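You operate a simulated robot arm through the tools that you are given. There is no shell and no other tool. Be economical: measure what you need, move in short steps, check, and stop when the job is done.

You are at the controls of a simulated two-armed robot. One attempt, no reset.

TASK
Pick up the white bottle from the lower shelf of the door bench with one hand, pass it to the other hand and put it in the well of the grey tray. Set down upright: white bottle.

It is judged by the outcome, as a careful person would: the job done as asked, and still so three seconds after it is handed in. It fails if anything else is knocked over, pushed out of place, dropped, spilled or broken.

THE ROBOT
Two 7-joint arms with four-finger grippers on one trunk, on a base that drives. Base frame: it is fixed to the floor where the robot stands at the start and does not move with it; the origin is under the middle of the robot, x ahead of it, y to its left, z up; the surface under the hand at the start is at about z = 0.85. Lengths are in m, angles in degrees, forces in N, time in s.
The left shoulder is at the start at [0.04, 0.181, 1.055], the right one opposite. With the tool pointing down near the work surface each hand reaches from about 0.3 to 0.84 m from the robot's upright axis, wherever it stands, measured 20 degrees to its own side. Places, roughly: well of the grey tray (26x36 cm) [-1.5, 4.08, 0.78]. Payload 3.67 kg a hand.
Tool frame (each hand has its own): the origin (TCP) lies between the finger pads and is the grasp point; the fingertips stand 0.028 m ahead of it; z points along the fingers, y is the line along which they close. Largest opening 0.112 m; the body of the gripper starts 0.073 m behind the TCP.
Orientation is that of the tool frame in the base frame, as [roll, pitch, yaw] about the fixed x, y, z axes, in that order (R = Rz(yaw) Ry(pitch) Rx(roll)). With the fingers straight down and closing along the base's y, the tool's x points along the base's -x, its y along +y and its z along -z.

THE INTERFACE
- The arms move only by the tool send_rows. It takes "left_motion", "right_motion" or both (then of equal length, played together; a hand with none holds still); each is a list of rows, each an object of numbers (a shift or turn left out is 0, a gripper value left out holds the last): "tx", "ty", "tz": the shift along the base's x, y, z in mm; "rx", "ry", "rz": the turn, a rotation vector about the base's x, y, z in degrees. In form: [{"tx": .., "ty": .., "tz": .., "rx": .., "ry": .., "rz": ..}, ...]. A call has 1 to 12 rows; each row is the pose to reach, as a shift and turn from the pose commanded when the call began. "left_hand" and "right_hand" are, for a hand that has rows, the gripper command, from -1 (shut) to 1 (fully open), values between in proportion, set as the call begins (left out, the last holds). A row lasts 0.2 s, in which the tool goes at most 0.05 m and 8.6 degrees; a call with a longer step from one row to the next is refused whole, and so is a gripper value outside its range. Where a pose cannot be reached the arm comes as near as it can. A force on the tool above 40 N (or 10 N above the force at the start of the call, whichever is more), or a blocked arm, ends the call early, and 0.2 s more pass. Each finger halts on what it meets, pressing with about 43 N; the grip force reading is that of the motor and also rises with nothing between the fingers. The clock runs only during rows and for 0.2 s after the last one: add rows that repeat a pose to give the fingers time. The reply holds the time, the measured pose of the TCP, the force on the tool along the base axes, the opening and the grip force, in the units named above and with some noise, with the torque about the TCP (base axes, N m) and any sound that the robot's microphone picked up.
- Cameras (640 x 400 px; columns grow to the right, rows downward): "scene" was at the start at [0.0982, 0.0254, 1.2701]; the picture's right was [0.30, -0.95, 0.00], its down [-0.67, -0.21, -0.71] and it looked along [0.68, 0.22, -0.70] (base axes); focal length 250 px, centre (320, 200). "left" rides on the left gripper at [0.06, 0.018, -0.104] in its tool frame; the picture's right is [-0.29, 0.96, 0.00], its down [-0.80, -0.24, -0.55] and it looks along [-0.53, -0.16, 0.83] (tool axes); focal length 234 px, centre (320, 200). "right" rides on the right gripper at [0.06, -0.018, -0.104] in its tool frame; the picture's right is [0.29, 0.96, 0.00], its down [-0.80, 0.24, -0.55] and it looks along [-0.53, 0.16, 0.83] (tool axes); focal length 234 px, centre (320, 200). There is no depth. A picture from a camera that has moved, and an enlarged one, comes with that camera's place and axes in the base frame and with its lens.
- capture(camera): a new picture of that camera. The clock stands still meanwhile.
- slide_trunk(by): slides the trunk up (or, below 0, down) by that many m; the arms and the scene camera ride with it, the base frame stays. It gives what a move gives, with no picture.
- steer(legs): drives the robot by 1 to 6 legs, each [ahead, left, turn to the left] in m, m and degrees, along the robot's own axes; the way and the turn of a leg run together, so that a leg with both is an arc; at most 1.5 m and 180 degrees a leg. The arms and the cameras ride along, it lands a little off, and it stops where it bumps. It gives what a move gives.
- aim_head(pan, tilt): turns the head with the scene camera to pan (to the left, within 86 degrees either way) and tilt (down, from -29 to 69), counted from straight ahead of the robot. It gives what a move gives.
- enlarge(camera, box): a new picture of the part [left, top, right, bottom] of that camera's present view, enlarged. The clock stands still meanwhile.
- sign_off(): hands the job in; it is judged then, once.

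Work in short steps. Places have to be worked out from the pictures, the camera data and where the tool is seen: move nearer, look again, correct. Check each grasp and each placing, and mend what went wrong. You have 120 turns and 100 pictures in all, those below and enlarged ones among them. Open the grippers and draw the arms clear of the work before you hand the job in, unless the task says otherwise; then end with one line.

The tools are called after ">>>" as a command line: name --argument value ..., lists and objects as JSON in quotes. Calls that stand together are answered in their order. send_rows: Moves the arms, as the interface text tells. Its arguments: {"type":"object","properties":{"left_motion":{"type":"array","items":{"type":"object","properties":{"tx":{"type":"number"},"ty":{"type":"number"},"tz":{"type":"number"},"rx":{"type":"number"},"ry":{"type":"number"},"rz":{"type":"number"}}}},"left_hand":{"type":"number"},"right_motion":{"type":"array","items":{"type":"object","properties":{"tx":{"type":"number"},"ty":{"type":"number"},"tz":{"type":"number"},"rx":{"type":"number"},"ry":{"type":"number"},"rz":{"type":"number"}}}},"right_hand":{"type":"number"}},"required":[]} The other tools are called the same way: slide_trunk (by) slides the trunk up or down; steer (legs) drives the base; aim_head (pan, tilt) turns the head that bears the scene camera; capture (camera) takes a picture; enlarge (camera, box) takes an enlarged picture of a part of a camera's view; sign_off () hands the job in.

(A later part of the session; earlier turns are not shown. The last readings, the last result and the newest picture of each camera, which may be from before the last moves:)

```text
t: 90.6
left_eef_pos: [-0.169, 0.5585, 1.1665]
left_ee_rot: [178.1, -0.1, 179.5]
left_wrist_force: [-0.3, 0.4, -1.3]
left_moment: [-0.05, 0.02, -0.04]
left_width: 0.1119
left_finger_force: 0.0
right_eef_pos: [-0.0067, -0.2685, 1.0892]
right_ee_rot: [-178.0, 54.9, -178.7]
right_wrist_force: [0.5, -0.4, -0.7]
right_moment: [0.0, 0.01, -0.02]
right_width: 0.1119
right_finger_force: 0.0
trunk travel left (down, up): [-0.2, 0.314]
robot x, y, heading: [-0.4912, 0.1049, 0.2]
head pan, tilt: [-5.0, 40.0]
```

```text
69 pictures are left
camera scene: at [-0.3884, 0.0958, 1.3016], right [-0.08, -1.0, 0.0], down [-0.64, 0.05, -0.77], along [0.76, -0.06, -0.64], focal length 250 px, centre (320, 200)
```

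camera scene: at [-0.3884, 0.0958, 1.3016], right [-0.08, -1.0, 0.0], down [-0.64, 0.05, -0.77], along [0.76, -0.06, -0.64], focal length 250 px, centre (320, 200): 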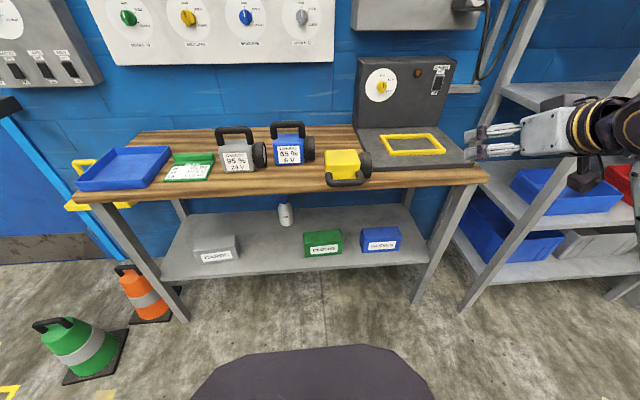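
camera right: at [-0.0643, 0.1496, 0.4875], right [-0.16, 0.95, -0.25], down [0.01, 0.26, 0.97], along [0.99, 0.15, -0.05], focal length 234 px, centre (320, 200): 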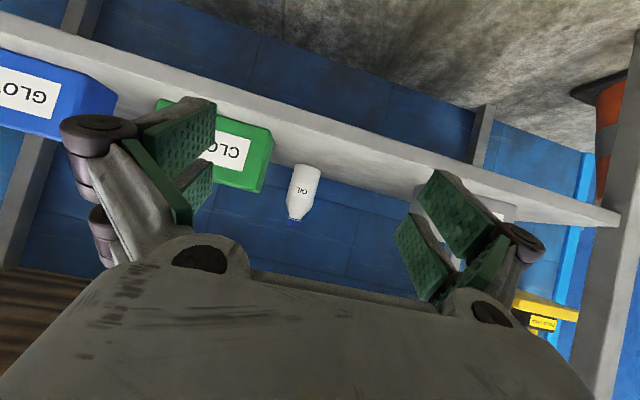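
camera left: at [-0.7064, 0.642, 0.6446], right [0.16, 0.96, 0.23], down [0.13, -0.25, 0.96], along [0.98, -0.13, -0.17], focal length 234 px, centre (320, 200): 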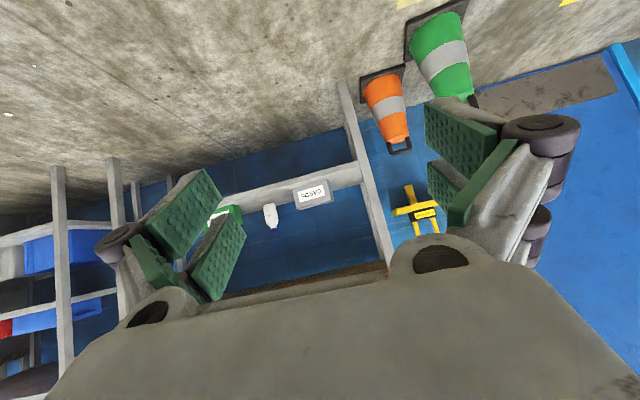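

>>> enlarge --camera "scene" --box '[260, 100, 420, 200]'

```text
4.00 times, centred on (340, 150) of scene
camera zoom: at [-0.3884, 0.0958, 1.3016], right [-0.08, -1.0, 0.0], down [-0.64, 0.05, -0.77], along [0.76, -0.06, -0.64], focal length 1000 px, centre (240, 400)
```

zoom: 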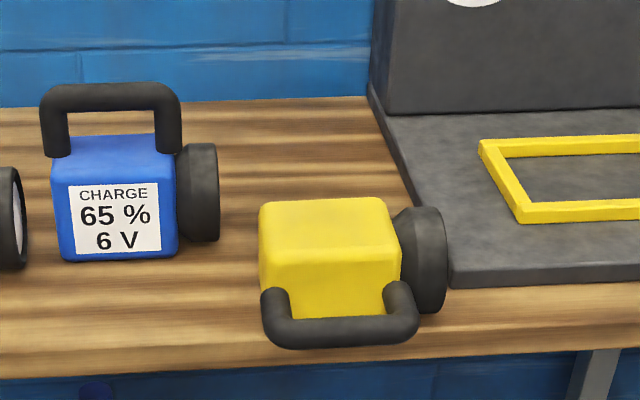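

The pack lies face-down, basically in place: handle bar at about (0.185, −0.025, 0.88), pivot (bottom) edge x≈0.327. I'll grasp the bar from above and swing it back up about that edge. First set the right hand tool-down near the body.

>>> send_rows --right_motion '[{"tx": -15, "ty": 30, "tz": 5, "ry": 7}, {"tx": -30, "ty": 60, "tz": 10, "ry": 14}, {"tx": -45, "ty": 90, "tz": 15, "ry": 21}, {"tx": -60, "ty": 120, "tz": 20, "ry": 28}, {"tx": -75, "ty": 150, "tz": 20, "ry": 35}, {"tx": -90, "ty": 180, "tz": 20, "ry": 42}, {"tx": -100, "ty": 210, "tz": 20, "ry": 49}, {"tx": -105, "ty": 243, "tz": 20, "ry": 55}, {"tx": -105, "ty": 243, "tz": 20, "ry": 55}]'

>>> send_rows --right_motion '[{"rz": 8}, {"rz": 16}, {"rz": 24}, {"rz": 32}, {"rz": 40}, {"rz": 48}, {"rz": 56}, {"rz": 64}, {"rz": 72}, {"rz": 80}, {"rz": 88}, {"rz": 88}]' --right_hand 0.0

```text
t: 92.6
left_eef_pos: [-0.1697, 0.5568, 1.1669]
left_ee_rot: [178.0, 0.0, 179.6]
left_wrist_force: [1.0, -0.8, -0.1]
left_moment: [0.03, -0.02, -0.01]
left_width: 0.1121
left_finger_force: 0.1
right_eef_pos: [-0.1123, -0.0262, 1.1084]
right_ee_rot: [-179.2, -0.1, -179.3]
right_wrist_force: [-0.7, -0.1, 0.1]
right_moment: [0.04, -0.02, 0.0]
right_width: 0.1122
right_finger_force: 0.1
trunk travel left (down, up): [-0.2, 0.314]
robot x, y, heading: [-0.498, 0.1017, 0.3]
head pan, tilt: [-5.0, 40.0]
```

```text
t: 95.2
left_eef_pos: [-0.1693, 0.5593, 1.1659]
left_ee_rot: [178.0, -0.1, 179.5]
left_wrist_force: [0.5, 0.8, 0.2]
left_moment: [0.03, -0.03, -0.02]
left_width: 0.1117
left_finger_force: 0.2
right_eef_pos: [-0.1103, -0.0256, 1.1111]
right_ee_rot: [-179.3, 0.0, -91.2]
right_wrist_force: [0.2, -0.8, 0.1]
right_moment: [-0.02, 0.01, 0.02]
right_width: 0.0562
right_finger_force: 0.0
trunk travel left (down, up): [-0.2, 0.314]
robot x, y, heading: [-0.4911, 0.1043, 0.0]
head pan, tilt: [-5.0, 40.0]
```

Hand is down with closing along x, opening 0.056. Drive forward 0.27 m with the hand well above the pack.

>>> steer --legs '[[0.27, 0, 0]]'

>>> aim_head --pan -20 --tilt 50

>>> capture --camera "scene"

>>> capture --camera "right"

```text
t: 97.2
left_eef_pos: [0.0949, 0.5623, 1.1682]
left_ee_rot: [178.0, -0.1, 179.8]
left_wrist_force: [0.8, 0.0, -0.6]
left_moment: [0.02, 0.04, -0.01]
left_width: 0.1122
left_finger_force: 0.0
right_eef_pos: [0.1561, -0.0217, 1.1101]
right_ee_rot: [-179.3, 0.0, -91.0]
right_wrist_force: [0.2, 0.5, 0.1]
right_moment: [0.0, 0.02, 0.0]
right_width: 0.0559
right_finger_force: 0.1
trunk travel left (down, up): [-0.2, 0.314]
robot x, y, heading: [-0.225, 0.1058, 0.6]
head pan, tilt: [-5.0, 40.0]
```

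```text
t: 97.9
left_eef_pos: [0.0928, 0.5628, 1.1664]
left_ee_rot: [178.1, -0.1, 179.8]
left_wrist_force: [0.7, 0.0, -0.1]
left_moment: [0.01, 0.02, 0.01]
left_width: 0.1121
left_finger_force: 0.0
right_eef_pos: [0.1555, -0.0214, 1.1104]
right_ee_rot: [-179.2, -0.1, -91.0]
right_wrist_force: [0.3, 0.6, 0.2]
right_moment: [-0.02, -0.05, 0.03]
right_width: 0.056
right_finger_force: 0.0
trunk travel left (down, up): [-0.2, 0.314]
robot x, y, heading: [-0.2267, 0.1011, 0.6]
head pan, tilt: [-20.0, 50.0]
```

```text
67 pictures are left
camera scene: at [-0.1354, 0.0793, 1.2875], right [-0.33, -0.94, 0.0], down [-0.72, 0.25, -0.64], along [0.61, -0.21, -0.77], focal length 250 px, centre (320, 200)
```

scene: 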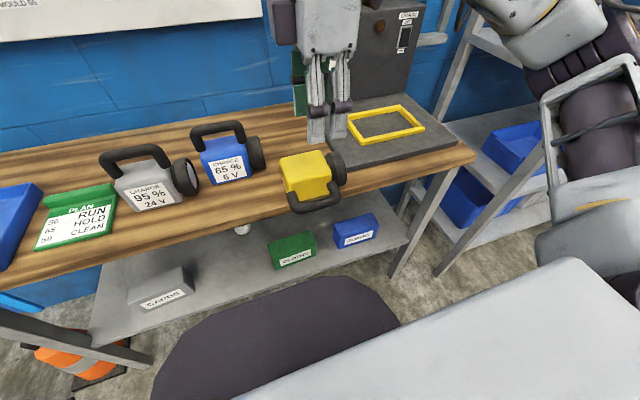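

```text
66 pictures are left
camera right: at [0.1711, -0.08, 1.2145], right [-0.96, -0.27, -0.01], down [-0.23, 0.8, 0.55], along [-0.14, 0.53, -0.83], focal length 234 px, centre (320, 200)
```

right: 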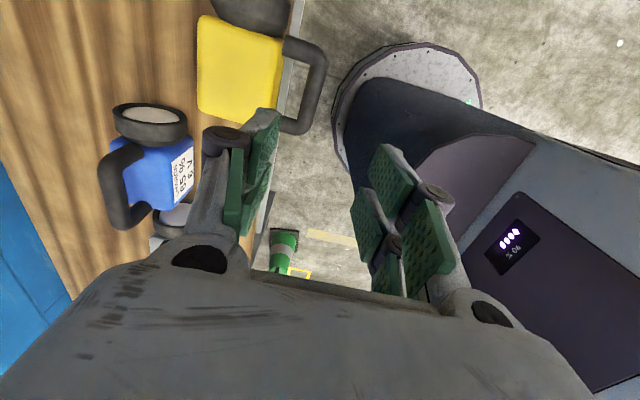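

Bar seen at ≈(0.179, −0.024). I align above it and come down to 0.97 for a check.

>>> send_rows --right_motion '[{"tx": 23, "ty": -2}, {"tx": 23, "ty": -2, "tz": -45}, {"tx": 23, "ty": -2, "tz": -90}, {"tx": 23, "ty": -2, "tz": -140}, {"tx": 23, "ty": -2, "tz": -140}]'

>>> capture --camera "right"

>>> enlarge --camera "scene" --box '[220, 100, 420, 240]'

```text
t: 99.1
left_eef_pos: [0.0936, 0.5618, 1.1664]
left_ee_rot: [178.1, 0.0, 179.8]
left_wrist_force: [-0.3, 0.0, 0.4]
left_moment: [-0.04, -0.07, 0.01]
left_width: 0.1119
left_finger_force: 0.0
right_eef_pos: [0.1771, -0.0247, 0.9668]
right_ee_rot: [-179.2, 0.0, -90.9]
right_wrist_force: [-0.5, -0.6, -0.2]
right_moment: [0.0, -0.03, -0.01]
right_width: 0.056
right_finger_force: 0.1
trunk travel left (down, up): [-0.2, 0.314]
robot x, y, heading: [-0.23, 0.1024, 0.8]
head pan, tilt: [-20.0, 50.0]
```

```text
65 pictures are left
camera right: at [0.1938, -0.0835, 1.0728], right [-0.96, -0.27, -0.01], down [-0.23, 0.8, 0.55], along [-0.14, 0.53, -0.83], focal length 234 px, centre (320, 200)
```

right: 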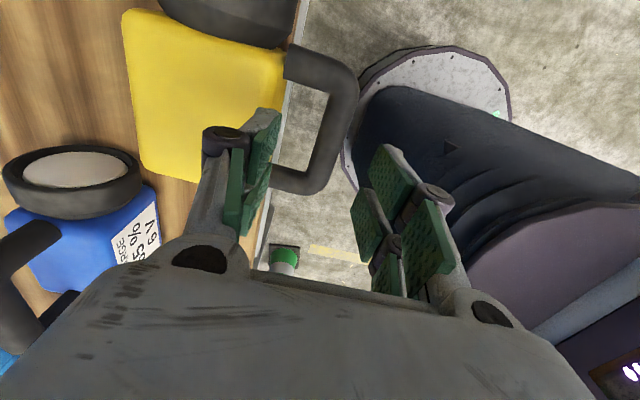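

```text
2.86 times, centred on (320, 170) of scene
camera zoom: at [-0.1355, 0.0797, 1.2875], right [-0.33, -0.94, 0.0], down [-0.72, 0.25, -0.64], along [0.61, -0.21, -0.77], focal length 715 px, centre (320, 286)
```

zoom: 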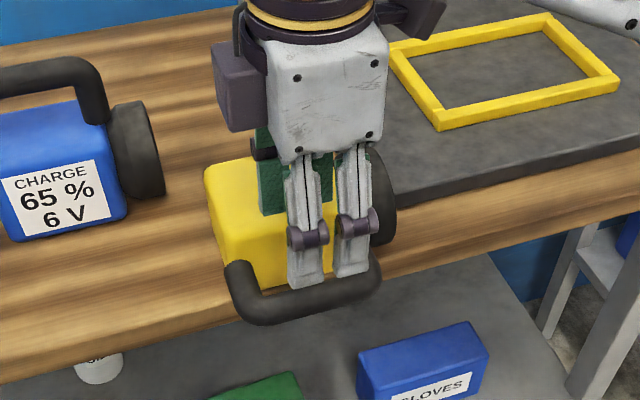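

The bar's centre is nearer x≈0.168; y is fine. I shift −9 mm and descend to z≈0.888.

>>> send_rows --right_motion '[{"tx": -9}, {"tx": -9, "tz": -40}, {"tx": -9, "tz": -78}, {"tx": -9, "tz": -78}]'

>>> capture --camera "right"

>>> enlarge --camera "scene" --box '[220, 100, 420, 240]'

```text
t: 100.1
left_eef_pos: [0.0941, 0.5617, 1.1664]
left_ee_rot: [178.1, 0.0, 179.7]
left_wrist_force: [-0.7, 0.6, 0.5]
left_moment: [-0.03, -0.02, 0.01]
left_width: 0.1121
left_finger_force: 0.0
right_eef_pos: [0.1696, -0.0236, 0.8909]
right_ee_rot: [-179.3, 0.0, -90.9]
right_wrist_force: [-0.1, -0.4, -0.4]
right_moment: [0.0, -0.01, -0.02]
right_width: 0.056
right_finger_force: 0.1
trunk travel left (down, up): [-0.2, 0.314]
robot x, y, heading: [-0.228, 0.1069, 0.6]
head pan, tilt: [-20.0, 50.0]
```

```text
63 pictures are left
camera right: at [0.1847, -0.0819, 0.995], right [-0.96, -0.27, -0.01], down [-0.23, 0.8, 0.55], along [-0.14, 0.53, -0.83], focal length 234 px, centre (320, 200)
```

right: 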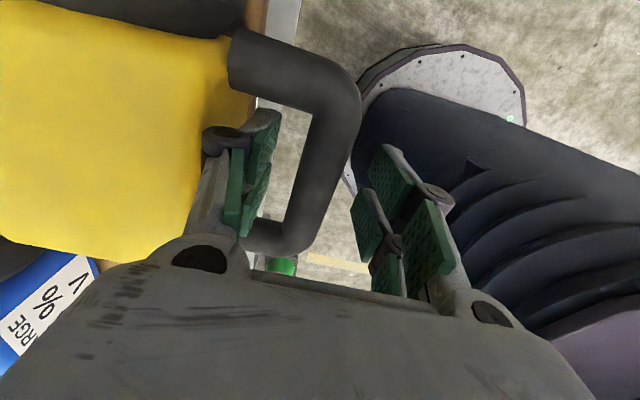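

```text
2.86 times, centred on (320, 170) of scene
camera zoom: at [-0.1351, 0.0795, 1.2875], right [-0.33, -0.94, 0.0], down [-0.72, 0.25, -0.64], along [0.61, -0.21, -0.77], focal length 715 px, centre (320, 286)
```

zoom: 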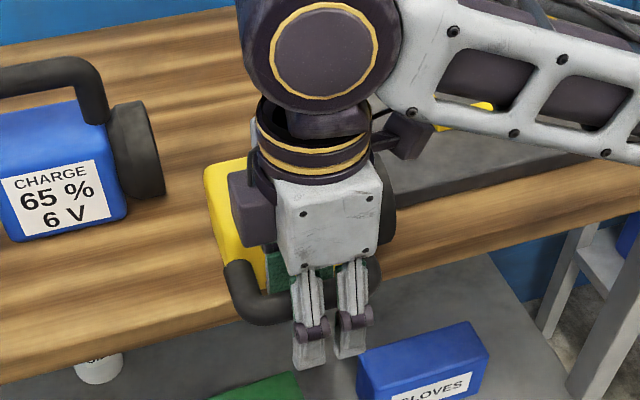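

The bar lies between the fingers. Close.

>>> send_rows --right_motion '[{"tz": 0}, {"tz": 0}, {"tz": 0}]' --right_hand -0.85

>>> capture --camera "right"

```text
t: 100.9
left_eef_pos: [0.094, 0.5627, 1.1669]
left_ee_rot: [178.1, 0.1, 179.9]
left_wrist_force: [-0.1, 0.0, -0.1]
left_moment: [-0.02, 0.02, 0.0]
left_width: 0.112
left_finger_force: 0.0
right_eef_pos: [0.1695, -0.0236, 0.8902]
right_ee_rot: [-179.2, 0.1, -91.0]
right_wrist_force: [-0.6, 0.0, -0.2]
right_moment: [0.13, -0.01, 0.03]
right_width: 0.0207
right_finger_force: 42.9
trunk travel left (down, up): [-0.2, 0.314]
robot x, y, heading: [-0.2281, 0.1087, 0.9]
head pan, tilt: [-20.0, 50.0]
```

```text
61 pictures are left
camera right: at [0.1848, -0.0822, 0.995], right [-0.96, -0.27, -0.01], down [-0.23, 0.8, 0.55], along [-0.14, 0.53, -0.83], focal length 234 px, centre (320, 200)
```

right: 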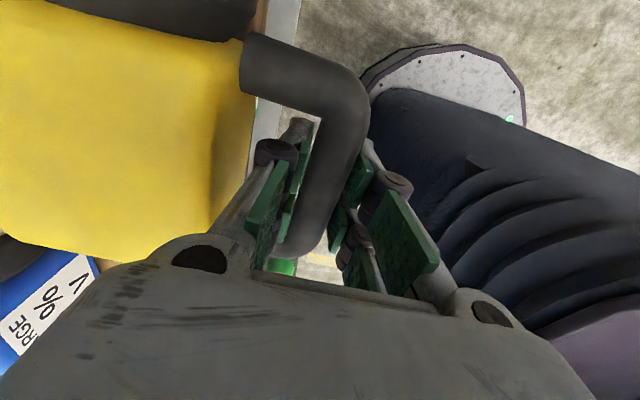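

Gripped (0.0207 m ≈ bar diameter). Swing the bar up along an arc about the pack's bottom edge, first ~60°.

>>> send_rows --right_motion '[{"tx": 5, "tz": 20}, {"tx": 13, "tz": 38}, {"tx": 24, "tz": 55}, {"tx": 35, "tz": 71}, {"tx": 50, "tz": 85}, {"tx": 65, "tz": 98}, {"tx": 82, "tz": 107}, {"tx": 100, "tz": 115}, {"tx": 100, "tz": 115}]'

>>> enlarge --camera "scene" --box '[220, 60, 440, 220]'

>>> capture --camera "right"

```text
t: 102.9
left_eef_pos: [0.0926, 0.5626, 1.167]
left_ee_rot: [178.1, -0.1, 179.8]
left_wrist_force: [0.0, 0.1, 1.0]
left_moment: [-0.01, 0.01, -0.01]
left_width: 0.112
left_finger_force: 0.2
right_eef_pos: [0.2699, -0.0224, 1.0068]
right_ee_rot: [-179.3, 0.0, -90.9]
right_wrist_force: [-0.2, 0.2, -4.4]
right_moment: [0.09, 0.33, -0.04]
right_width: 0.0206
right_finger_force: 43.0
trunk travel left (down, up): [-0.2, 0.314]
robot x, y, heading: [-0.2308, 0.1022, 0.4]
head pan, tilt: [-20.0, 50.0]
```

```text
2.50 times, centred on (330, 140) of scene
camera zoom: at [-0.135, 0.0791, 1.2874], right [-0.33, -0.94, 0.0], down [-0.72, 0.25, -0.64], along [0.61, -0.21, -0.77], focal length 625 px, centre (295, 350)
```

zoom: 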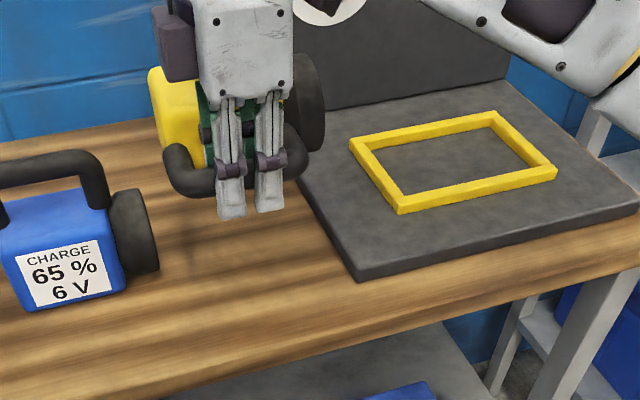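

```text
59 pictures are left
camera right: at [0.2858, -0.0802, 1.111], right [-0.96, -0.27, -0.01], down [-0.23, 0.8, 0.55], along [-0.14, 0.53, -0.83], focal length 234 px, centre (320, 200)
```

right: 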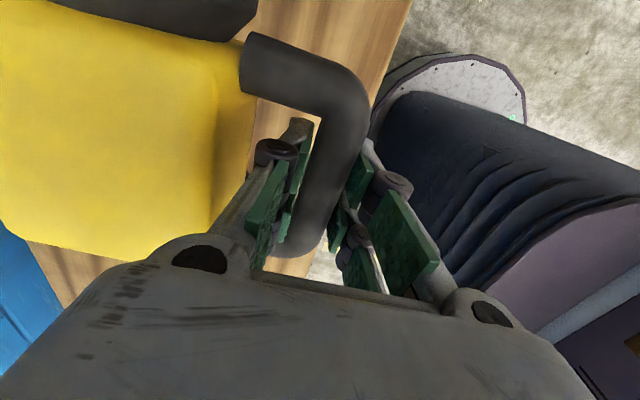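

The grip holds the pack rigidly, so it lifted flat (≈0.45 kg) instead of pivoting. I lay it back where it was, slightly nearer the edge, to regrasp the bar horizontally so that turning the hand down stands it up.

>>> send_rows --right_motion '[{"tx": -40}, {"tx": -80}, {"tx": -112}, {"tx": -112, "tz": -40}, {"tx": -112, "tz": -80}, {"tx": -112, "tz": -105}, {"tx": -112, "tz": -113}, {"tx": -112, "tz": -117}, {"tx": -112, "tz": -117}]'

```text
t: 104.9
left_eef_pos: [0.0937, 0.5629, 1.1665]
left_ee_rot: [178.1, 0.0, 179.9]
left_wrist_force: [-0.6, -1.1, -0.9]
left_moment: [0.01, 0.02, 0.01]
left_width: 0.1118
left_finger_force: 0.1
right_eef_pos: [0.1558, -0.0218, 0.8902]
right_ee_rot: [-179.1, 0.0, -90.9]
right_wrist_force: [-2.2, -1.1, 7.4]
right_moment: [-0.24, -0.34, -0.06]
right_width: 0.0204
right_finger_force: 42.7
trunk travel left (down, up): [-0.2, 0.314]
robot x, y, heading: [-0.2314, 0.1046, 0.4]
head pan, tilt: [-20.0, 50.0]
```

The pack is back on the table (upward 7 N). Open, rise, and then back the robot off before reorienting.

>>> send_rows --right_motion '[{"tz": 1}, {"tz": 1}, {"tz": 1}, {"tz": 40}, {"tz": 80}, {"tz": 120}, {"tz": 120}]' --right_hand 0.0

>>> steer --legs '[[-0.36, 0, 0]]'

>>> send_rows --right_motion '[{"ry": -8, "tx": 10}, {"ry": -16, "tx": 20}, {"ry": -24, "tx": 30}, {"ry": -32, "tx": 40}, {"ry": -40, "tx": 50}, {"ry": -48, "tx": 60}, {"ry": -56, "tx": 70}, {"ry": -64, "tx": 80}, {"ry": -72, "tx": 90}, {"ry": -80, "tx": 100}, {"ry": -88, "tx": 110}, {"ry": -90, "tx": 110}]'

>>> capture --camera "scene"

```text
t: 106.5
left_eef_pos: [0.0932, 0.5617, 1.1677]
left_ee_rot: [178.1, -0.1, 179.7]
left_wrist_force: [-1.1, 0.7, -0.1]
left_moment: [-0.02, 0.0, -0.03]
left_width: 0.1122
left_finger_force: 0.1
right_eef_pos: [0.1592, -0.0259, 1.0095]
right_ee_rot: [-179.3, 0.0, -90.9]
right_wrist_force: [-0.2, 0.7, 0.3]
right_moment: [0.02, 0.0, -0.01]
right_width: 0.0561
right_finger_force: 0.0
trunk travel left (down, up): [-0.2, 0.314]
robot x, y, heading: [-0.2311, 0.1031, 0.5]
head pan, tilt: [-20.0, 50.0]
```

```text
t: 108.9
left_eef_pos: [-0.2685, 0.558, 1.168]
left_ee_rot: [178.1, -0.1, 179.7]
left_wrist_force: [0.6, 0.2, -0.2]
left_moment: [0.0, -0.04, -0.02]
left_width: 0.1122
left_finger_force: 0.0
right_eef_pos: [-0.2039, -0.0303, 1.0101]
right_ee_rot: [-179.2, 0.0, -91.1]
right_wrist_force: [0.0, 0.0, 0.7]
right_moment: [-0.02, -0.01, 0.02]
right_width: 0.056
right_finger_force: 0.1
trunk travel left (down, up): [-0.2, 0.314]
robot x, y, heading: [-0.59, 0.099, 0.3]
head pan, tilt: [-20.0, 50.0]
```

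```text
t: 111.5
left_eef_pos: [-0.2677, 0.5588, 1.1658]
left_ee_rot: [178.0, 0.1, 179.7]
left_wrist_force: [-0.1, -0.4, 0.1]
left_moment: [-0.04, 0.0, -0.01]
left_width: 0.1121
left_finger_force: 0.0
right_eef_pos: [-0.0742, -0.018, 1.0014]
right_ee_rot: [-89.2, 1.1, -90.0]
right_wrist_force: [0.9, -0.7, 0.0]
right_moment: [-0.04, -0.01, 0.0]
right_width: 0.0563
right_finger_force: 0.2
right hand out of reach, approached as far as the arm can: row 6, 7, 8, 9, 10, 11, 12
trunk travel left (down, up): [-0.2, 0.314]
robot x, y, heading: [-0.5881, 0.1026, 0.6]
head pan, tilt: [-20.0, 50.0]
```

```text
58 pictures are left
camera scene: at [-0.4971, 0.0758, 1.2874], right [-0.33, -0.94, 0.0], down [-0.72, 0.26, -0.64], along [0.61, -0.21, -0.77], focal length 250 px, centre (320, 200)
```

scene: 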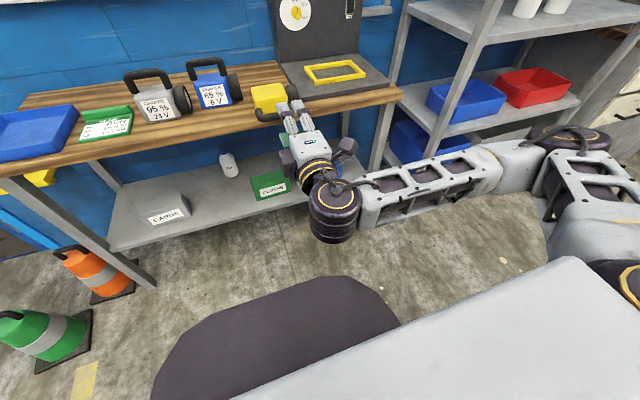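

Hand is horizontal, closing vertically. I lower it to bar height, still short of the pack, and look closely.

>>> send_rows --right_motion '[{"tx": 30, "tz": -30}, {"tx": 60, "tz": -70}, {"tx": 90, "tz": -110}, {"tx": 110, "tz": -125}, {"tx": 110, "tz": -125}]'

>>> aim_head --pan -5 --tilt 40

>>> enlarge --camera "scene" --box '[260, 90, 440, 210]'

>>> capture --camera "right"

```text
t: 112.7
left_eef_pos: [-0.2683, 0.5589, 1.1672]
left_ee_rot: [178.1, 0.0, 179.7]
left_wrist_force: [0.3, -0.1, -0.4]
left_moment: [-0.02, 0.01, 0.01]
left_width: 0.1119
left_finger_force: 0.0
right_eef_pos: [0.0348, -0.0173, 0.8789]
right_ee_rot: [-89.1, 1.1, -90.0]
right_wrist_force: [-0.3, -0.8, -0.6]
right_moment: [0.0, -0.01, 0.01]
right_width: 0.0561
right_finger_force: 0.0
trunk travel left (down, up): [-0.2, 0.314]
robot x, y, heading: [-0.5892, 0.1019, 0.7]
head pan, tilt: [-20.0, 50.0]
```

```text
t: 113.5
left_eef_pos: [-0.2662, 0.5581, 1.1662]
left_ee_rot: [178.2, 0.0, 179.7]
left_wrist_force: [0.6, 0.5, -0.4]
left_moment: [0.03, -0.01, 0.0]
left_width: 0.1121
left_finger_force: 0.0
right_eef_pos: [0.0339, -0.0166, 0.8786]
right_ee_rot: [-89.2, 1.2, -90.0]
right_wrist_force: [0.3, -0.2, -0.1]
right_moment: [0.0, 0.01, 0.03]
right_width: 0.056
right_finger_force: 0.1
trunk travel left (down, up): [-0.2, 0.314]
robot x, y, heading: [-0.5866, 0.1012, 0.6]
head pan, tilt: [-5.0, 40.0]
```

```text
3.33 times, centred on (350, 150) of scene
camera zoom: at [-0.4851, 0.0944, 1.3016], right [-0.08, -1.0, 0.0], down [-0.64, 0.05, -0.77], along [0.76, -0.06, -0.64], focal length 834 px, centre (220, 367)
```

zoom: 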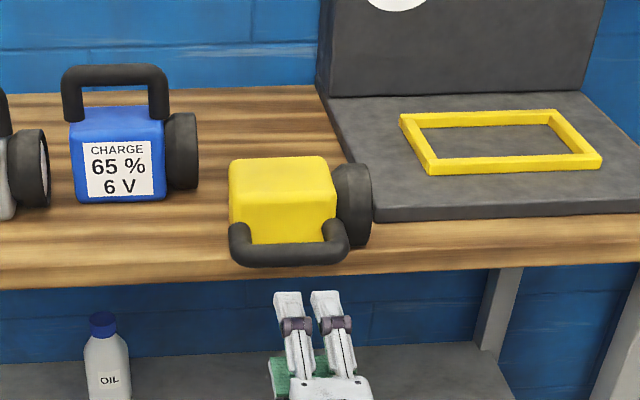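

```text
56 pictures are left
camera right: at [-0.0703, -0.0759, 0.8943], right [0.01, -0.27, -0.96], down [-0.55, 0.8, -0.23], along [0.83, 0.53, -0.14], focal length 234 px, centre (320, 200)
```

right: 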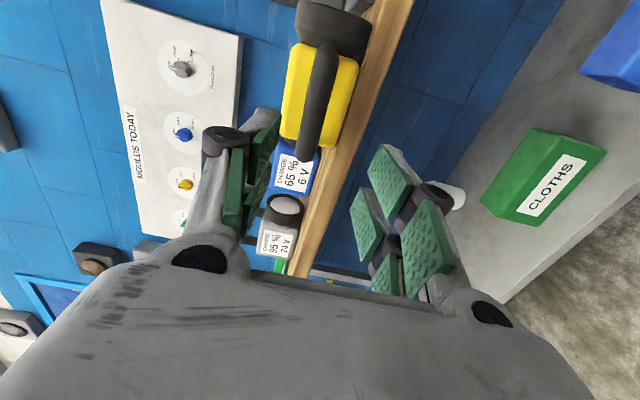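

The right camera shows the bar ahead at z≈0.885, y≈−0.026, x≈0.157. I advance to x≈0.148, tips stopping short of the bench edge, then look.

>>> send_rows --right_motion '[{"tx": 20, "ty": -9, "tz": 6}, {"tx": 60, "ty": -9, "tz": 6}, {"tx": 95, "ty": -9, "tz": 6}, {"tx": 114, "ty": -9, "tz": 6}, {"tx": 114, "ty": -9, "tz": 6}]'

>>> enlarge --camera "scene" --box '[260, 90, 440, 210]'

>>> capture --camera "right"

```text
t: 114.7
left_eef_pos: [-0.2673, 0.5571, 1.1665]
left_ee_rot: [178.1, 0.0, 179.7]
left_wrist_force: [0.0, 0.7, 0.2]
left_moment: [-0.01, -0.01, -0.01]
left_width: 0.1117
left_finger_force: 0.0
right_eef_pos: [0.1496, -0.0276, 0.8828]
right_ee_rot: [-89.2, 1.1, -90.0]
right_wrist_force: [1.2, 1.0, 0.2]
right_moment: [0.01, 0.03, -0.03]
right_width: 0.0559
right_finger_force: 0.1
trunk travel left (down, up): [-0.2, 0.314]
robot x, y, heading: [-0.593, 0.0999, 0.6]
head pan, tilt: [-5.0, 40.0]
```

```text
3.33 times, centred on (350, 150) of scene
camera zoom: at [-0.4852, 0.0944, 1.3016], right [-0.08, -1.0, 0.0], down [-0.64, 0.05, -0.77], along [0.76, -0.06, -0.64], focal length 834 px, centre (220, 367)
```

zoom: 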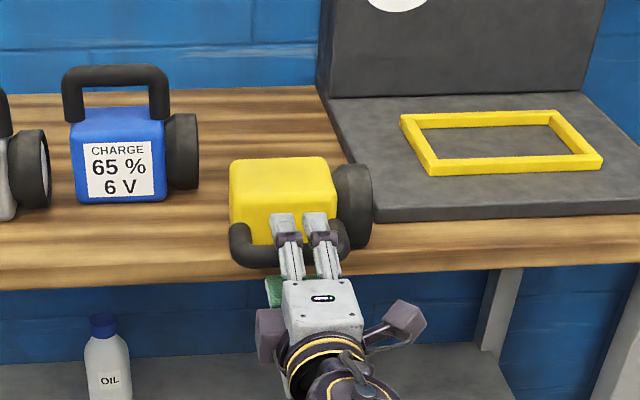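

```text
54 pictures are left
camera right: at [0.0462, -0.0862, 0.8991], right [0.01, -0.27, -0.96], down [-0.55, 0.8, -0.23], along [0.83, 0.53, -0.14], focal length 234 px, centre (320, 200)
```

right: 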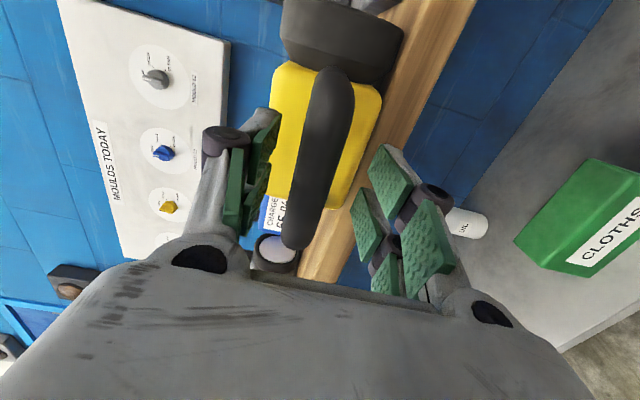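

The bar is between the pads. I advance 6 mm and close.

>>> send_rows --right_motion '[{"tx": 6, "tz": 1}, {"tx": 6, "tz": 1}]'

>>> send_rows --right_motion '[{"tx": 0}, {"tx": 0}, {"tx": 0}]' --right_hand -0.85

>>> capture --camera "right"

```text
t: 115.3
left_eef_pos: [-0.2671, 0.5576, 1.168]
left_ee_rot: [178.1, 0.0, 179.8]
left_wrist_force: [-0.1, 0.6, -0.1]
left_moment: [-0.03, -0.01, -0.02]
left_width: 0.1121
left_finger_force: 0.1
right_eef_pos: [0.1553, -0.0267, 0.886]
right_ee_rot: [-89.1, 1.2, -90.0]
right_wrist_force: [-0.4, 0.2, 0.7]
right_moment: [0.0, -0.02, 0.0]
right_width: 0.056
right_finger_force: 0.0
trunk travel left (down, up): [-0.2, 0.314]
robot x, y, heading: [-0.5873, 0.0989, 0.5]
head pan, tilt: [-5.0, 40.0]
```

```text
t: 116.1
left_eef_pos: [-0.2672, 0.5565, 1.1669]
left_ee_rot: [178.1, 0.0, 179.7]
left_wrist_force: [0.7, 0.9, 0.2]
left_moment: [0.02, 0.01, -0.03]
left_width: 0.1121
left_finger_force: 0.1
right_eef_pos: [0.1552, -0.028, 0.8862]
right_ee_rot: [-89.1, 1.0, -90.1]
right_wrist_force: [-0.8, -1.3, 6.0]
right_moment: [-0.83, -0.25, -0.2]
right_width: 0.0206
right_finger_force: 42.8
trunk travel left (down, up): [-0.2, 0.314]
robot x, y, heading: [-0.5894, 0.1047, 0.6]
head pan, tilt: [-5.0, 40.0]
```

```text
53 pictures are left
camera right: at [0.0521, -0.0859, 0.9018], right [0.01, -0.27, -0.96], down [-0.55, 0.8, -0.23], along [0.84, 0.53, -0.14], focal length 234 px, centre (320, 200)
```

right: 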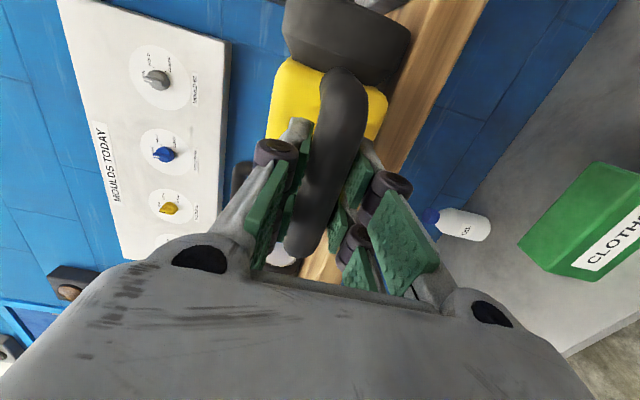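

Gripped. Lift to about z 1.07.

>>> send_rows --right_motion '[{"tz": 20}, {"tz": 60}, {"tz": 100}, {"tz": 140}, {"tz": 180}, {"tz": 190}, {"tz": 190}]'

>>> send_rows --right_motion '[{"ry": 8}, {"ry": 16}, {"ry": 24}, {"ry": 32}, {"ry": 40}, {"ry": 48}, {"ry": 56}, {"ry": 64}, {"ry": 72}, {"ry": 80}, {"ry": 88}, {"ry": 90}]'

>>> capture --camera "scene"

```text
t: 117.7
left_eef_pos: [-0.2669, 0.5579, 1.1663]
left_ee_rot: [178.0, 0.0, 179.8]
left_wrist_force: [0.9, -1.1, 0.2]
left_moment: [0.0, -0.01, 0.0]
left_width: 0.1119
left_finger_force: 0.0
right_eef_pos: [0.1565, -0.027, 1.0741]
right_ee_rot: [-89.3, 1.1, -89.9]
right_wrist_force: [0.4, -0.3, -4.4]
right_moment: [0.06, 0.34, 0.0]
right_width: 0.0206
right_finger_force: 42.7
trunk travel left (down, up): [-0.2, 0.314]
robot x, y, heading: [-0.5887, 0.0993, 0.5]
head pan, tilt: [-5.0, 40.0]
```

```text
t: 120.3
left_eef_pos: [-0.2667, 0.558, 1.1659]
left_ee_rot: [178.1, 0.0, 179.6]
left_wrist_force: [-0.2, -0.1, 1.1]
left_moment: [0.0, -0.01, 0.0]
left_width: 0.112
left_finger_force: 0.1
right_eef_pos: [0.1579, -0.0274, 1.0737]
right_ee_rot: [-179.4, 0.0, -91.1]
right_wrist_force: [-0.5, -0.2, -4.2]
right_moment: [0.06, -0.03, 0.0]
right_width: 0.0209
right_finger_force: 43.5
trunk travel left (down, up): [-0.2, 0.314]
robot x, y, heading: [-0.5888, 0.1018, 0.5]
head pan, tilt: [-5.0, 40.0]
```

```text
52 pictures are left
camera scene: at [-0.4842, 0.0944, 1.3015], right [-0.08, -1.0, 0.0], down [-0.64, 0.05, -0.77], along [0.76, -0.06, -0.64], focal length 250 px, centre (320, 200)
```

scene: 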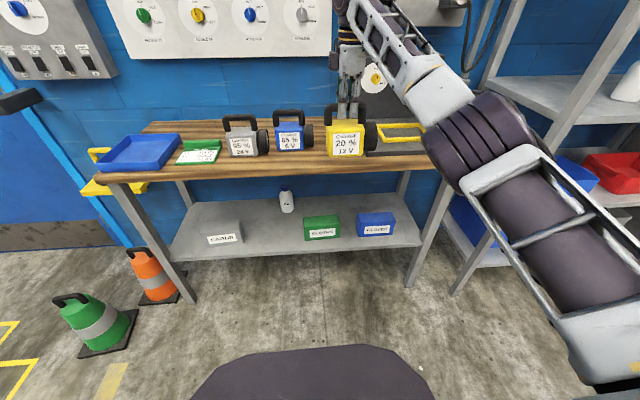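

The pack hangs upright. Original bar spot is ≈(0.347, −0.027); I drive forward 0.19 m to bring it there, still 7 cm above the table.

>>> steer --legs '[[0.19, 0, 0]]'

>>> capture --camera "scene"

```text
t: 121.8
left_eef_pos: [-0.0771, 0.5597, 1.166]
left_ee_rot: [178.1, -0.2, 179.6]
left_wrist_force: [0.9, 0.2, -0.3]
left_moment: [-0.03, 0.01, -0.02]
left_width: 0.112
left_finger_force: 0.1
right_eef_pos: [0.3467, -0.0243, 1.0733]
right_ee_rot: [-179.3, 0.0, -91.1]
right_wrist_force: [0.1, 0.1, -5.3]
right_moment: [0.08, 0.03, 0.07]
right_width: 0.0205
right_finger_force: 42.9
trunk travel left (down, up): [-0.2, 0.314]
robot x, y, heading: [-0.4012, 0.1012, 0.7]
head pan, tilt: [-5.0, 40.0]
```

```text
51 pictures are left
camera scene: at [-0.2944, 0.0962, 1.3015], right [-0.08, -1.0, 0.0], down [-0.64, 0.05, -0.77], along [0.76, -0.06, -0.64], focal length 250 px, centre (320, 200)
```

scene: 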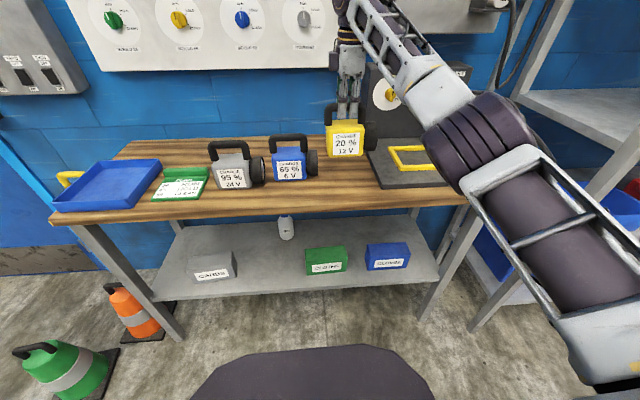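

Lined up. I lower toward the table and check contact force near z≈1.0.

>>> send_rows --right_motion '[{"ty": -3, "tz": -20}, {"ty": -3, "tz": -40}, {"ty": -3, "tz": -55}, {"ty": -3, "tz": -62}, {"ty": -3, "tz": -62}]'

>>> enlarge --camera "scene" --box '[190, 90, 470, 240]'

```text
t: 123.0
left_eef_pos: [-0.0778, 0.5591, 1.1669]
left_ee_rot: [178.1, 0.0, 179.8]
left_wrist_force: [0.7, 0.5, 0.0]
left_moment: [-0.02, -0.01, 0.0]
left_width: 0.1121
left_finger_force: 0.1
right_eef_pos: [0.3472, -0.0272, 1.0122]
right_ee_rot: [-179.3, 0.1, -91.1]
right_wrist_force: [0.4, -0.3, -4.3]
right_moment: [0.06, -0.06, -0.02]
right_width: 0.0206
right_finger_force: 43.1
trunk travel left (down, up): [-0.2, 0.314]
robot x, y, heading: [-0.3976, 0.1007, 0.5]
head pan, tilt: [-5.0, 40.0]
```

```text
2.29 times, centred on (330, 165) of scene
camera zoom: at [-0.2953, 0.0963, 1.3016], right [-0.08, -1.0, 0.0], down [-0.64, 0.05, -0.77], along [0.76, -0.06, -0.64], focal length 572 px, centre (297, 280)
```

zoom: 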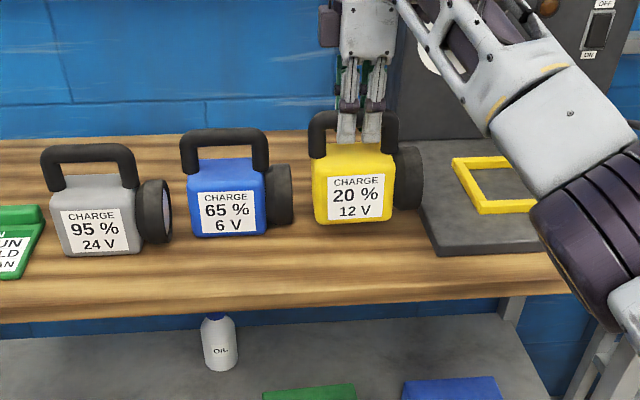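

The pack's front face is at x≈0.311 with bottom ≈0.03 above the table; original was ≈0.317. I nudge +6/−2 mm and lower until contact.

>>> send_rows --right_motion '[{"tx": 6, "ty": -2}, {"tx": 6, "ty": -2, "tz": -15}, {"tx": 6, "ty": -2, "tz": -25}, {"tx": 6, "ty": -2, "tz": -30}, {"tx": 6, "ty": -2, "tz": -30}]'

```text
t: 124.2
left_eef_pos: [-0.0792, 0.5593, 1.167]
left_ee_rot: [178.1, -0.1, 179.7]
left_wrist_force: [-0.2, -0.5, 0.1]
left_moment: [0.01, -0.01, -0.02]
left_width: 0.1121
left_finger_force: 0.1
right_eef_pos: [0.351, -0.03, 0.9846]
right_ee_rot: [-179.1, 0.0, -91.1]
right_wrist_force: [-1.7, -0.6, 7.0]
right_moment: [0.55, -0.35, -0.02]
right_width: 0.0205
right_finger_force: 43.2
trunk travel left (down, up): [-0.2, 0.314]
robot x, y, heading: [-0.4015, 0.1022, 0.6]
head pan, tilt: [-5.0, 40.0]
```

Contact (7 N up). I raise 2 mm, look, then open only to about 4 cm.

>>> send_rows --right_motion '[{"tz": 1}, {"tz": 1}, {"tz": 1}, {"tz": 1}]' --right_hand -0.2

>>> enlarge --camera "scene" --box '[190, 90, 470, 240]'

>>> capture --camera "right"

```text
t: 125.2
left_eef_pos: [-0.0781, 0.5592, 1.1665]
left_ee_rot: [178.1, -0.1, 179.6]
left_wrist_force: [-0.8, 0.4, 0.3]
left_moment: [-0.02, -0.01, 0.0]
left_width: 0.1121
left_finger_force: 0.1
right_eef_pos: [0.3511, -0.0295, 0.9846]
right_ee_rot: [-179.2, 0.0, -91.1]
right_wrist_force: [0.5, 0.6, -0.5]
right_moment: [0.05, 0.04, 0.01]
right_width: 0.0448
right_finger_force: 0.1
trunk travel left (down, up): [-0.2, 0.314]
robot x, y, heading: [-0.4024, 0.1028, 0.4]
head pan, tilt: [-5.0, 40.0]
```

```text
2.29 times, centred on (330, 165) of scene
camera zoom: at [-0.2959, 0.0963, 1.3016], right [-0.08, -1.0, 0.0], down [-0.64, 0.05, -0.77], along [0.76, -0.06, -0.64], focal length 572 px, centre (297, 280)
```

zoom: 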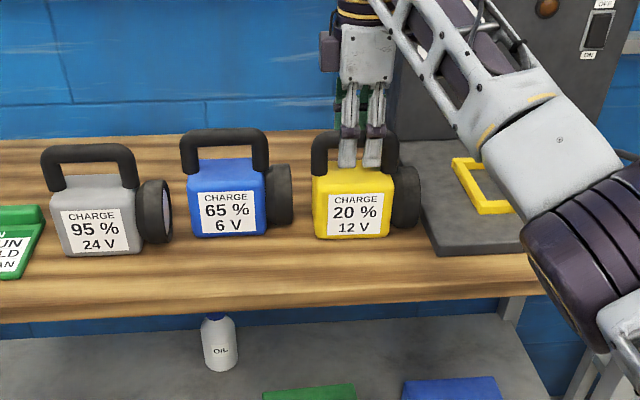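

```text
48 pictures are left
camera right: at [0.3679, -0.0879, 1.0883], right [-0.96, -0.27, -0.01], down [-0.23, 0.8, 0.55], along [-0.14, 0.53, -0.83], focal length 234 px, centre (320, 200)
```

right: 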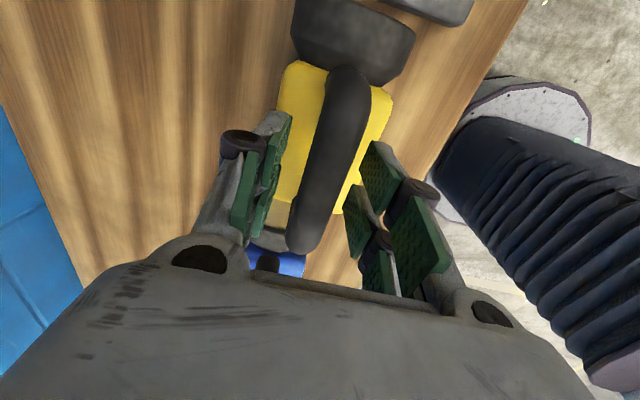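

The pack stands upright, placed within millimetres of its original spot relative to the blue one. I raise the hand straight up and then back the robot off.

>>> send_rows --right_motion '[{"tz": 30}, {"tz": 70}, {"tz": 110}, {"tz": 150}, {"tz": 180}, {"tz": 180}]'

>>> steer --legs '[[-0.55, 0, 0]]'

>>> capture --camera "scene"

```text
t: 126.7
left_eef_pos: [-0.0776, 0.5588, 1.1661]
left_ee_rot: [178.1, -0.1, 179.6]
left_wrist_force: [0.8, 0.5, 0.1]
left_moment: [0.03, 0.0, 0.0]
left_width: 0.1119
left_finger_force: 0.0
right_eef_pos: [0.3303, -0.0382, 1.1493]
right_ee_rot: [-179.3, 0.1, -91.1]
right_wrist_force: [-0.3, 0.1, -0.8]
right_moment: [0.01, 0.01, 0.02]
right_width: 0.045
right_finger_force: 0.1
right hand out of reach, approached as far as the arm can: row 4, 5, 6
trunk travel left (down, up): [-0.2, 0.314]
robot x, y, heading: [-0.4014, 0.1005, 0.3]
head pan, tilt: [-5.0, 40.0]
```

```text
t: 129.9
left_eef_pos: [-0.6288, 0.5549, 1.167]
left_ee_rot: [178.0, 0.0, 179.7]
left_wrist_force: [1.0, 0.3, -0.1]
left_moment: [0.03, -0.01, 0.0]
left_width: 0.1121
left_finger_force: 0.1
right_eef_pos: [-0.2189, -0.0428, 1.1508]
right_ee_rot: [-179.2, 0.0, -91.1]
right_wrist_force: [0.1, 0.2, 0.3]
right_moment: [0.01, 0.0, -0.02]
right_width: 0.0447
right_finger_force: 0.1
trunk travel left (down, up): [-0.2, 0.314]
robot x, y, heading: [-0.9514, 0.0958, 0.5]
head pan, tilt: [-5.0, 40.0]
```

```text
47 pictures are left
camera scene: at [-0.8453, 0.0911, 1.3016], right [-0.08, -1.0, 0.0], down [-0.64, 0.05, -0.77], along [0.76, -0.06, -0.64], focal length 250 px, centre (320, 200)
```

scene: 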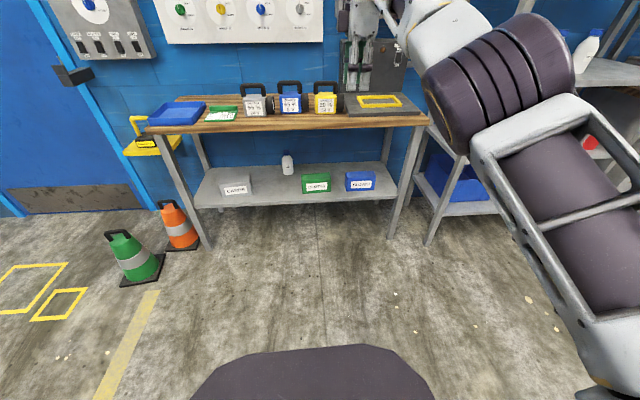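

Everything on the bench stands. I restore the right hand for the bottle: undo the yaw, lower the trunk fully, then pitch and lower the hand.

>>> send_rows --right_motion '[{"rz": -8, "tx": -20}, {"rz": -16, "tx": -40}, {"rz": -24, "tx": -60}, {"rz": -32, "tx": -80}, {"rz": -40, "tx": -100}, {"rz": -48, "tx": -120}, {"rz": -56, "tx": -140}, {"rz": -64, "tx": -150}, {"rz": -72, "tx": -150}, {"rz": -80, "tx": -150}, {"rz": -88, "tx": -150}, {"rz": -88, "tx": -150}]' --right_hand 1.0

>>> slide_trunk --by -0.2

>>> send_rows --right_motion '[{"tz": -45, "tx": -8, "ry": -5}, {"tz": -90, "tx": -16, "ry": -10}, {"tz": -135, "tx": -24, "ry": -15}, {"tz": -180, "tx": -32, "ry": -20}, {"tz": -225, "tx": -40, "ry": -25}, {"tz": -270, "tx": -48, "ry": -30}, {"tz": -315, "tx": -56, "ry": -36}, {"tz": -360, "tx": -64, "ry": -42}, {"tz": -400, "tx": -72, "ry": -48}, {"tz": -440, "tx": -80, "ry": -55}, {"tz": -475, "tx": -80, "ry": -55}, {"tz": -475, "tx": -80, "ry": -55}]'

```text
t: 132.5
left_eef_pos: [-0.6296, 0.5566, 1.1657]
left_ee_rot: [178.1, 0.0, 179.9]
left_wrist_force: [-1.1, 0.6, -0.7]
left_moment: [-0.09, -0.04, -0.02]
left_width: 0.1121
left_finger_force: 0.1
right_eef_pos: [-0.3145, 0.1687, 1.1807]
right_ee_rot: [175.5, -3.1, -176.5]
right_wrist_force: [1.3, -3.0, -0.2]
right_moment: [0.18, 0.1, -0.04]
right_width: 0.112
right_finger_force: 0.0
right hand out of reach, approached as far as the arm can: row 1, 2, 3, 4, 5, 6, 7, 8, 9, 10, 11, 12
trunk travel left (down, up): [-0.2, 0.314]
robot x, y, heading: [-0.9485, 0.097, 0.6]
head pan, tilt: [-5.0, 40.0]
```

```text
t: 134.7
left_eef_pos: [-0.6278, 0.5542, 0.9666]
left_ee_rot: [178.1, 0.0, 179.6]
left_wrist_force: [0.7, 0.1, -0.7]
left_moment: [0.04, -0.02, 0.03]
left_width: 0.112
left_finger_force: 0.0
right_eef_pos: [-0.3031, 0.1477, 0.9761]
right_ee_rot: [-178.9, -0.8, -179.3]
right_wrist_force: [0.0, -2.1, 0.5]
right_moment: [-0.03, 0.01, -0.01]
right_width: 0.1118
right_finger_force: 0.1
trunk travel left (down, up): [0.0, 0.514]
robot x, y, heading: [-0.9502, 0.0976, 0.6]
head pan, tilt: [-5.0, 40.0]
```

```text
t: 137.3
left_eef_pos: [-0.628, 0.5542, 0.9664]
left_ee_rot: [178.1, 0.0, 179.8]
left_wrist_force: [-0.4, -0.6, -0.7]
left_moment: [0.0, -0.01, -0.03]
left_width: 0.1122
left_finger_force: 0.0
right_eef_pos: [-0.3849, 0.1522, 0.5002]
right_ee_rot: [-177.4, 54.3, -178.4]
right_wrist_force: [-0.1, -0.5, 0.3]
right_moment: [-0.01, 0.02, -0.01]
right_width: 0.1122
right_finger_force: 0.0
right hand out of reach, approached as far as the arm can: row 1
trunk travel left (down, up): [0.0, 0.514]
robot x, y, heading: [-0.9496, 0.0944, 0.4]
head pan, tilt: [-5.0, 40.0]
```

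The hand ended to the left of where I wanted it. I shift it to rel y≈−0.15, lower it a bit and view.

>>> send_rows --right_motion '[{"ty": -40}, {"ty": -80, "tz": -10}, {"ty": -120, "tz": -20}, {"ty": -160, "tz": -35}, {"ty": -205, "tz": -50, "tx": -15}, {"ty": -205, "tz": -50, "tx": -30}, {"ty": -205, "tz": -50, "tx": -30}]'

>>> capture --camera "scene"

>>> capture --camera "right"

```text
t: 138.9
left_eef_pos: [-0.629, 0.5542, 0.9674]
left_ee_rot: [178.1, 0.0, 179.6]
left_wrist_force: [-0.4, -0.4, -0.1]
left_moment: [-0.01, 0.01, -0.01]
left_width: 0.1121
left_finger_force: 0.1
right_eef_pos: [-0.4138, -0.0558, 0.4492]
right_ee_rot: [-177.3, 54.1, -178.3]
right_wrist_force: [-0.5, 0.7, 0.2]
right_moment: [0.0, -0.01, 0.0]
right_width: 0.1121
right_finger_force: 0.0
trunk travel left (down, up): [0.0, 0.514]
robot x, y, heading: [-0.9491, 0.0985, 0.5]
head pan, tilt: [-5.0, 40.0]
```

```text
46 pictures are left
camera scene: at [-0.845, 0.091, 1.102], right [-0.08, -1.0, 0.0], down [-0.64, 0.05, -0.77], along [0.76, -0.06, -0.64], focal length 250 px, centre (320, 200)
```

scene: 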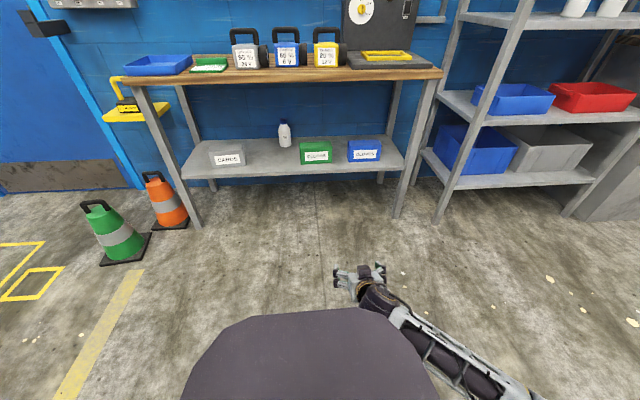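

```text
45 pictures are left
camera right: at [-0.5335, -0.0711, 0.4625], right [-0.16, 0.95, -0.26], down [0.02, 0.27, 0.96], along [0.99, 0.15, -0.06], focal length 234 px, centre (320, 200)
```

right: 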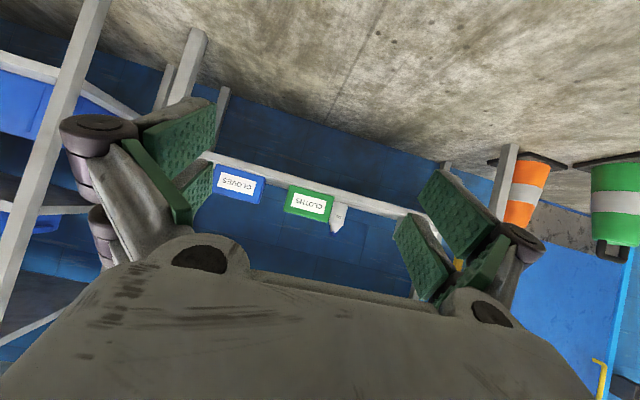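

Good pose. Drive left 0.24 and ahead 0.5.

>>> steer --legs '[[0, 0.24, -0.5], [0.5, 0, 0]]'

>>> enlarge --camera "right" --box '[180, 120, 500, 260]'

>>> enlarge --camera "scene" --box '[240, 100, 440, 300]'

```text
t: 143.3
left_eef_pos: [-0.1244, 0.7882, 0.9666]
left_ee_rot: [178.1, 0.0, 179.1]
left_wrist_force: [0.3, -0.3, 0.5]
left_moment: [-0.01, 0.01, -0.03]
left_width: 0.1121
left_finger_force: 0.1
right_eef_pos: [0.0826, 0.1754, 0.4502]
right_ee_rot: [-177.5, 54.2, -179.0]
right_wrist_force: [0.6, 0.3, 0.5]
right_moment: [0.04, 0.01, 0.03]
right_width: 0.1122
right_finger_force: 0.0
trunk travel left (down, up): [0.0, 0.514]
robot x, y, heading: [-0.4574, 0.3394, -0.2]
head pan, tilt: [-5.0, 40.0]
```

```text
2.00 times, centred on (340, 190) of right
camera zoom: at [-0.0375, 0.1619, 0.4623], right [-0.15, 0.95, -0.26], down [0.02, 0.27, 0.96], along [0.99, 0.14, -0.06], focal length 468 px, centre (280, 220)
```

zoom: 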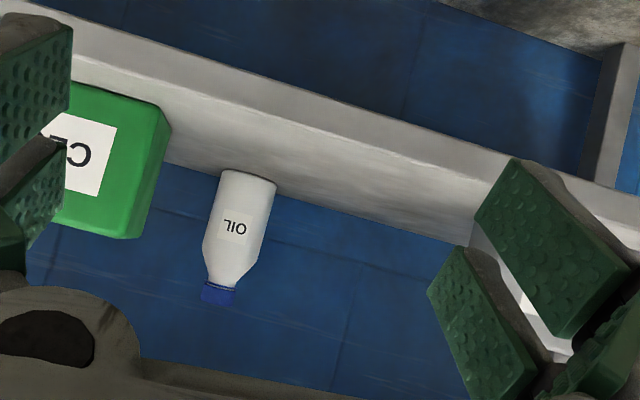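

```text
2.00 times, centred on (340, 200) of scene
camera zoom: at [-0.3469, 0.3272, 1.1019], right [-0.09, -1.0, 0.0], down [-0.64, 0.06, -0.77], along [0.76, -0.07, -0.64], focal length 500 px, centre (280, 200)
```

zoom: 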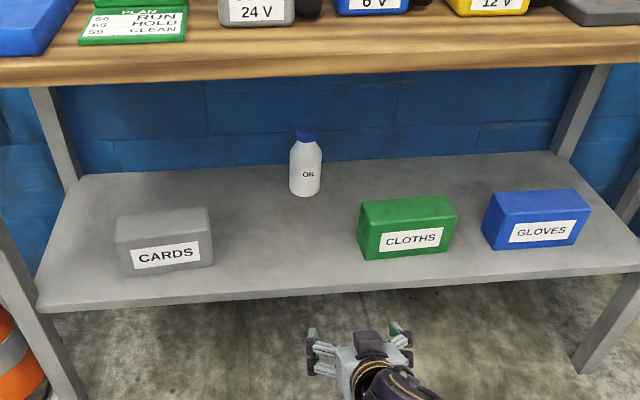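

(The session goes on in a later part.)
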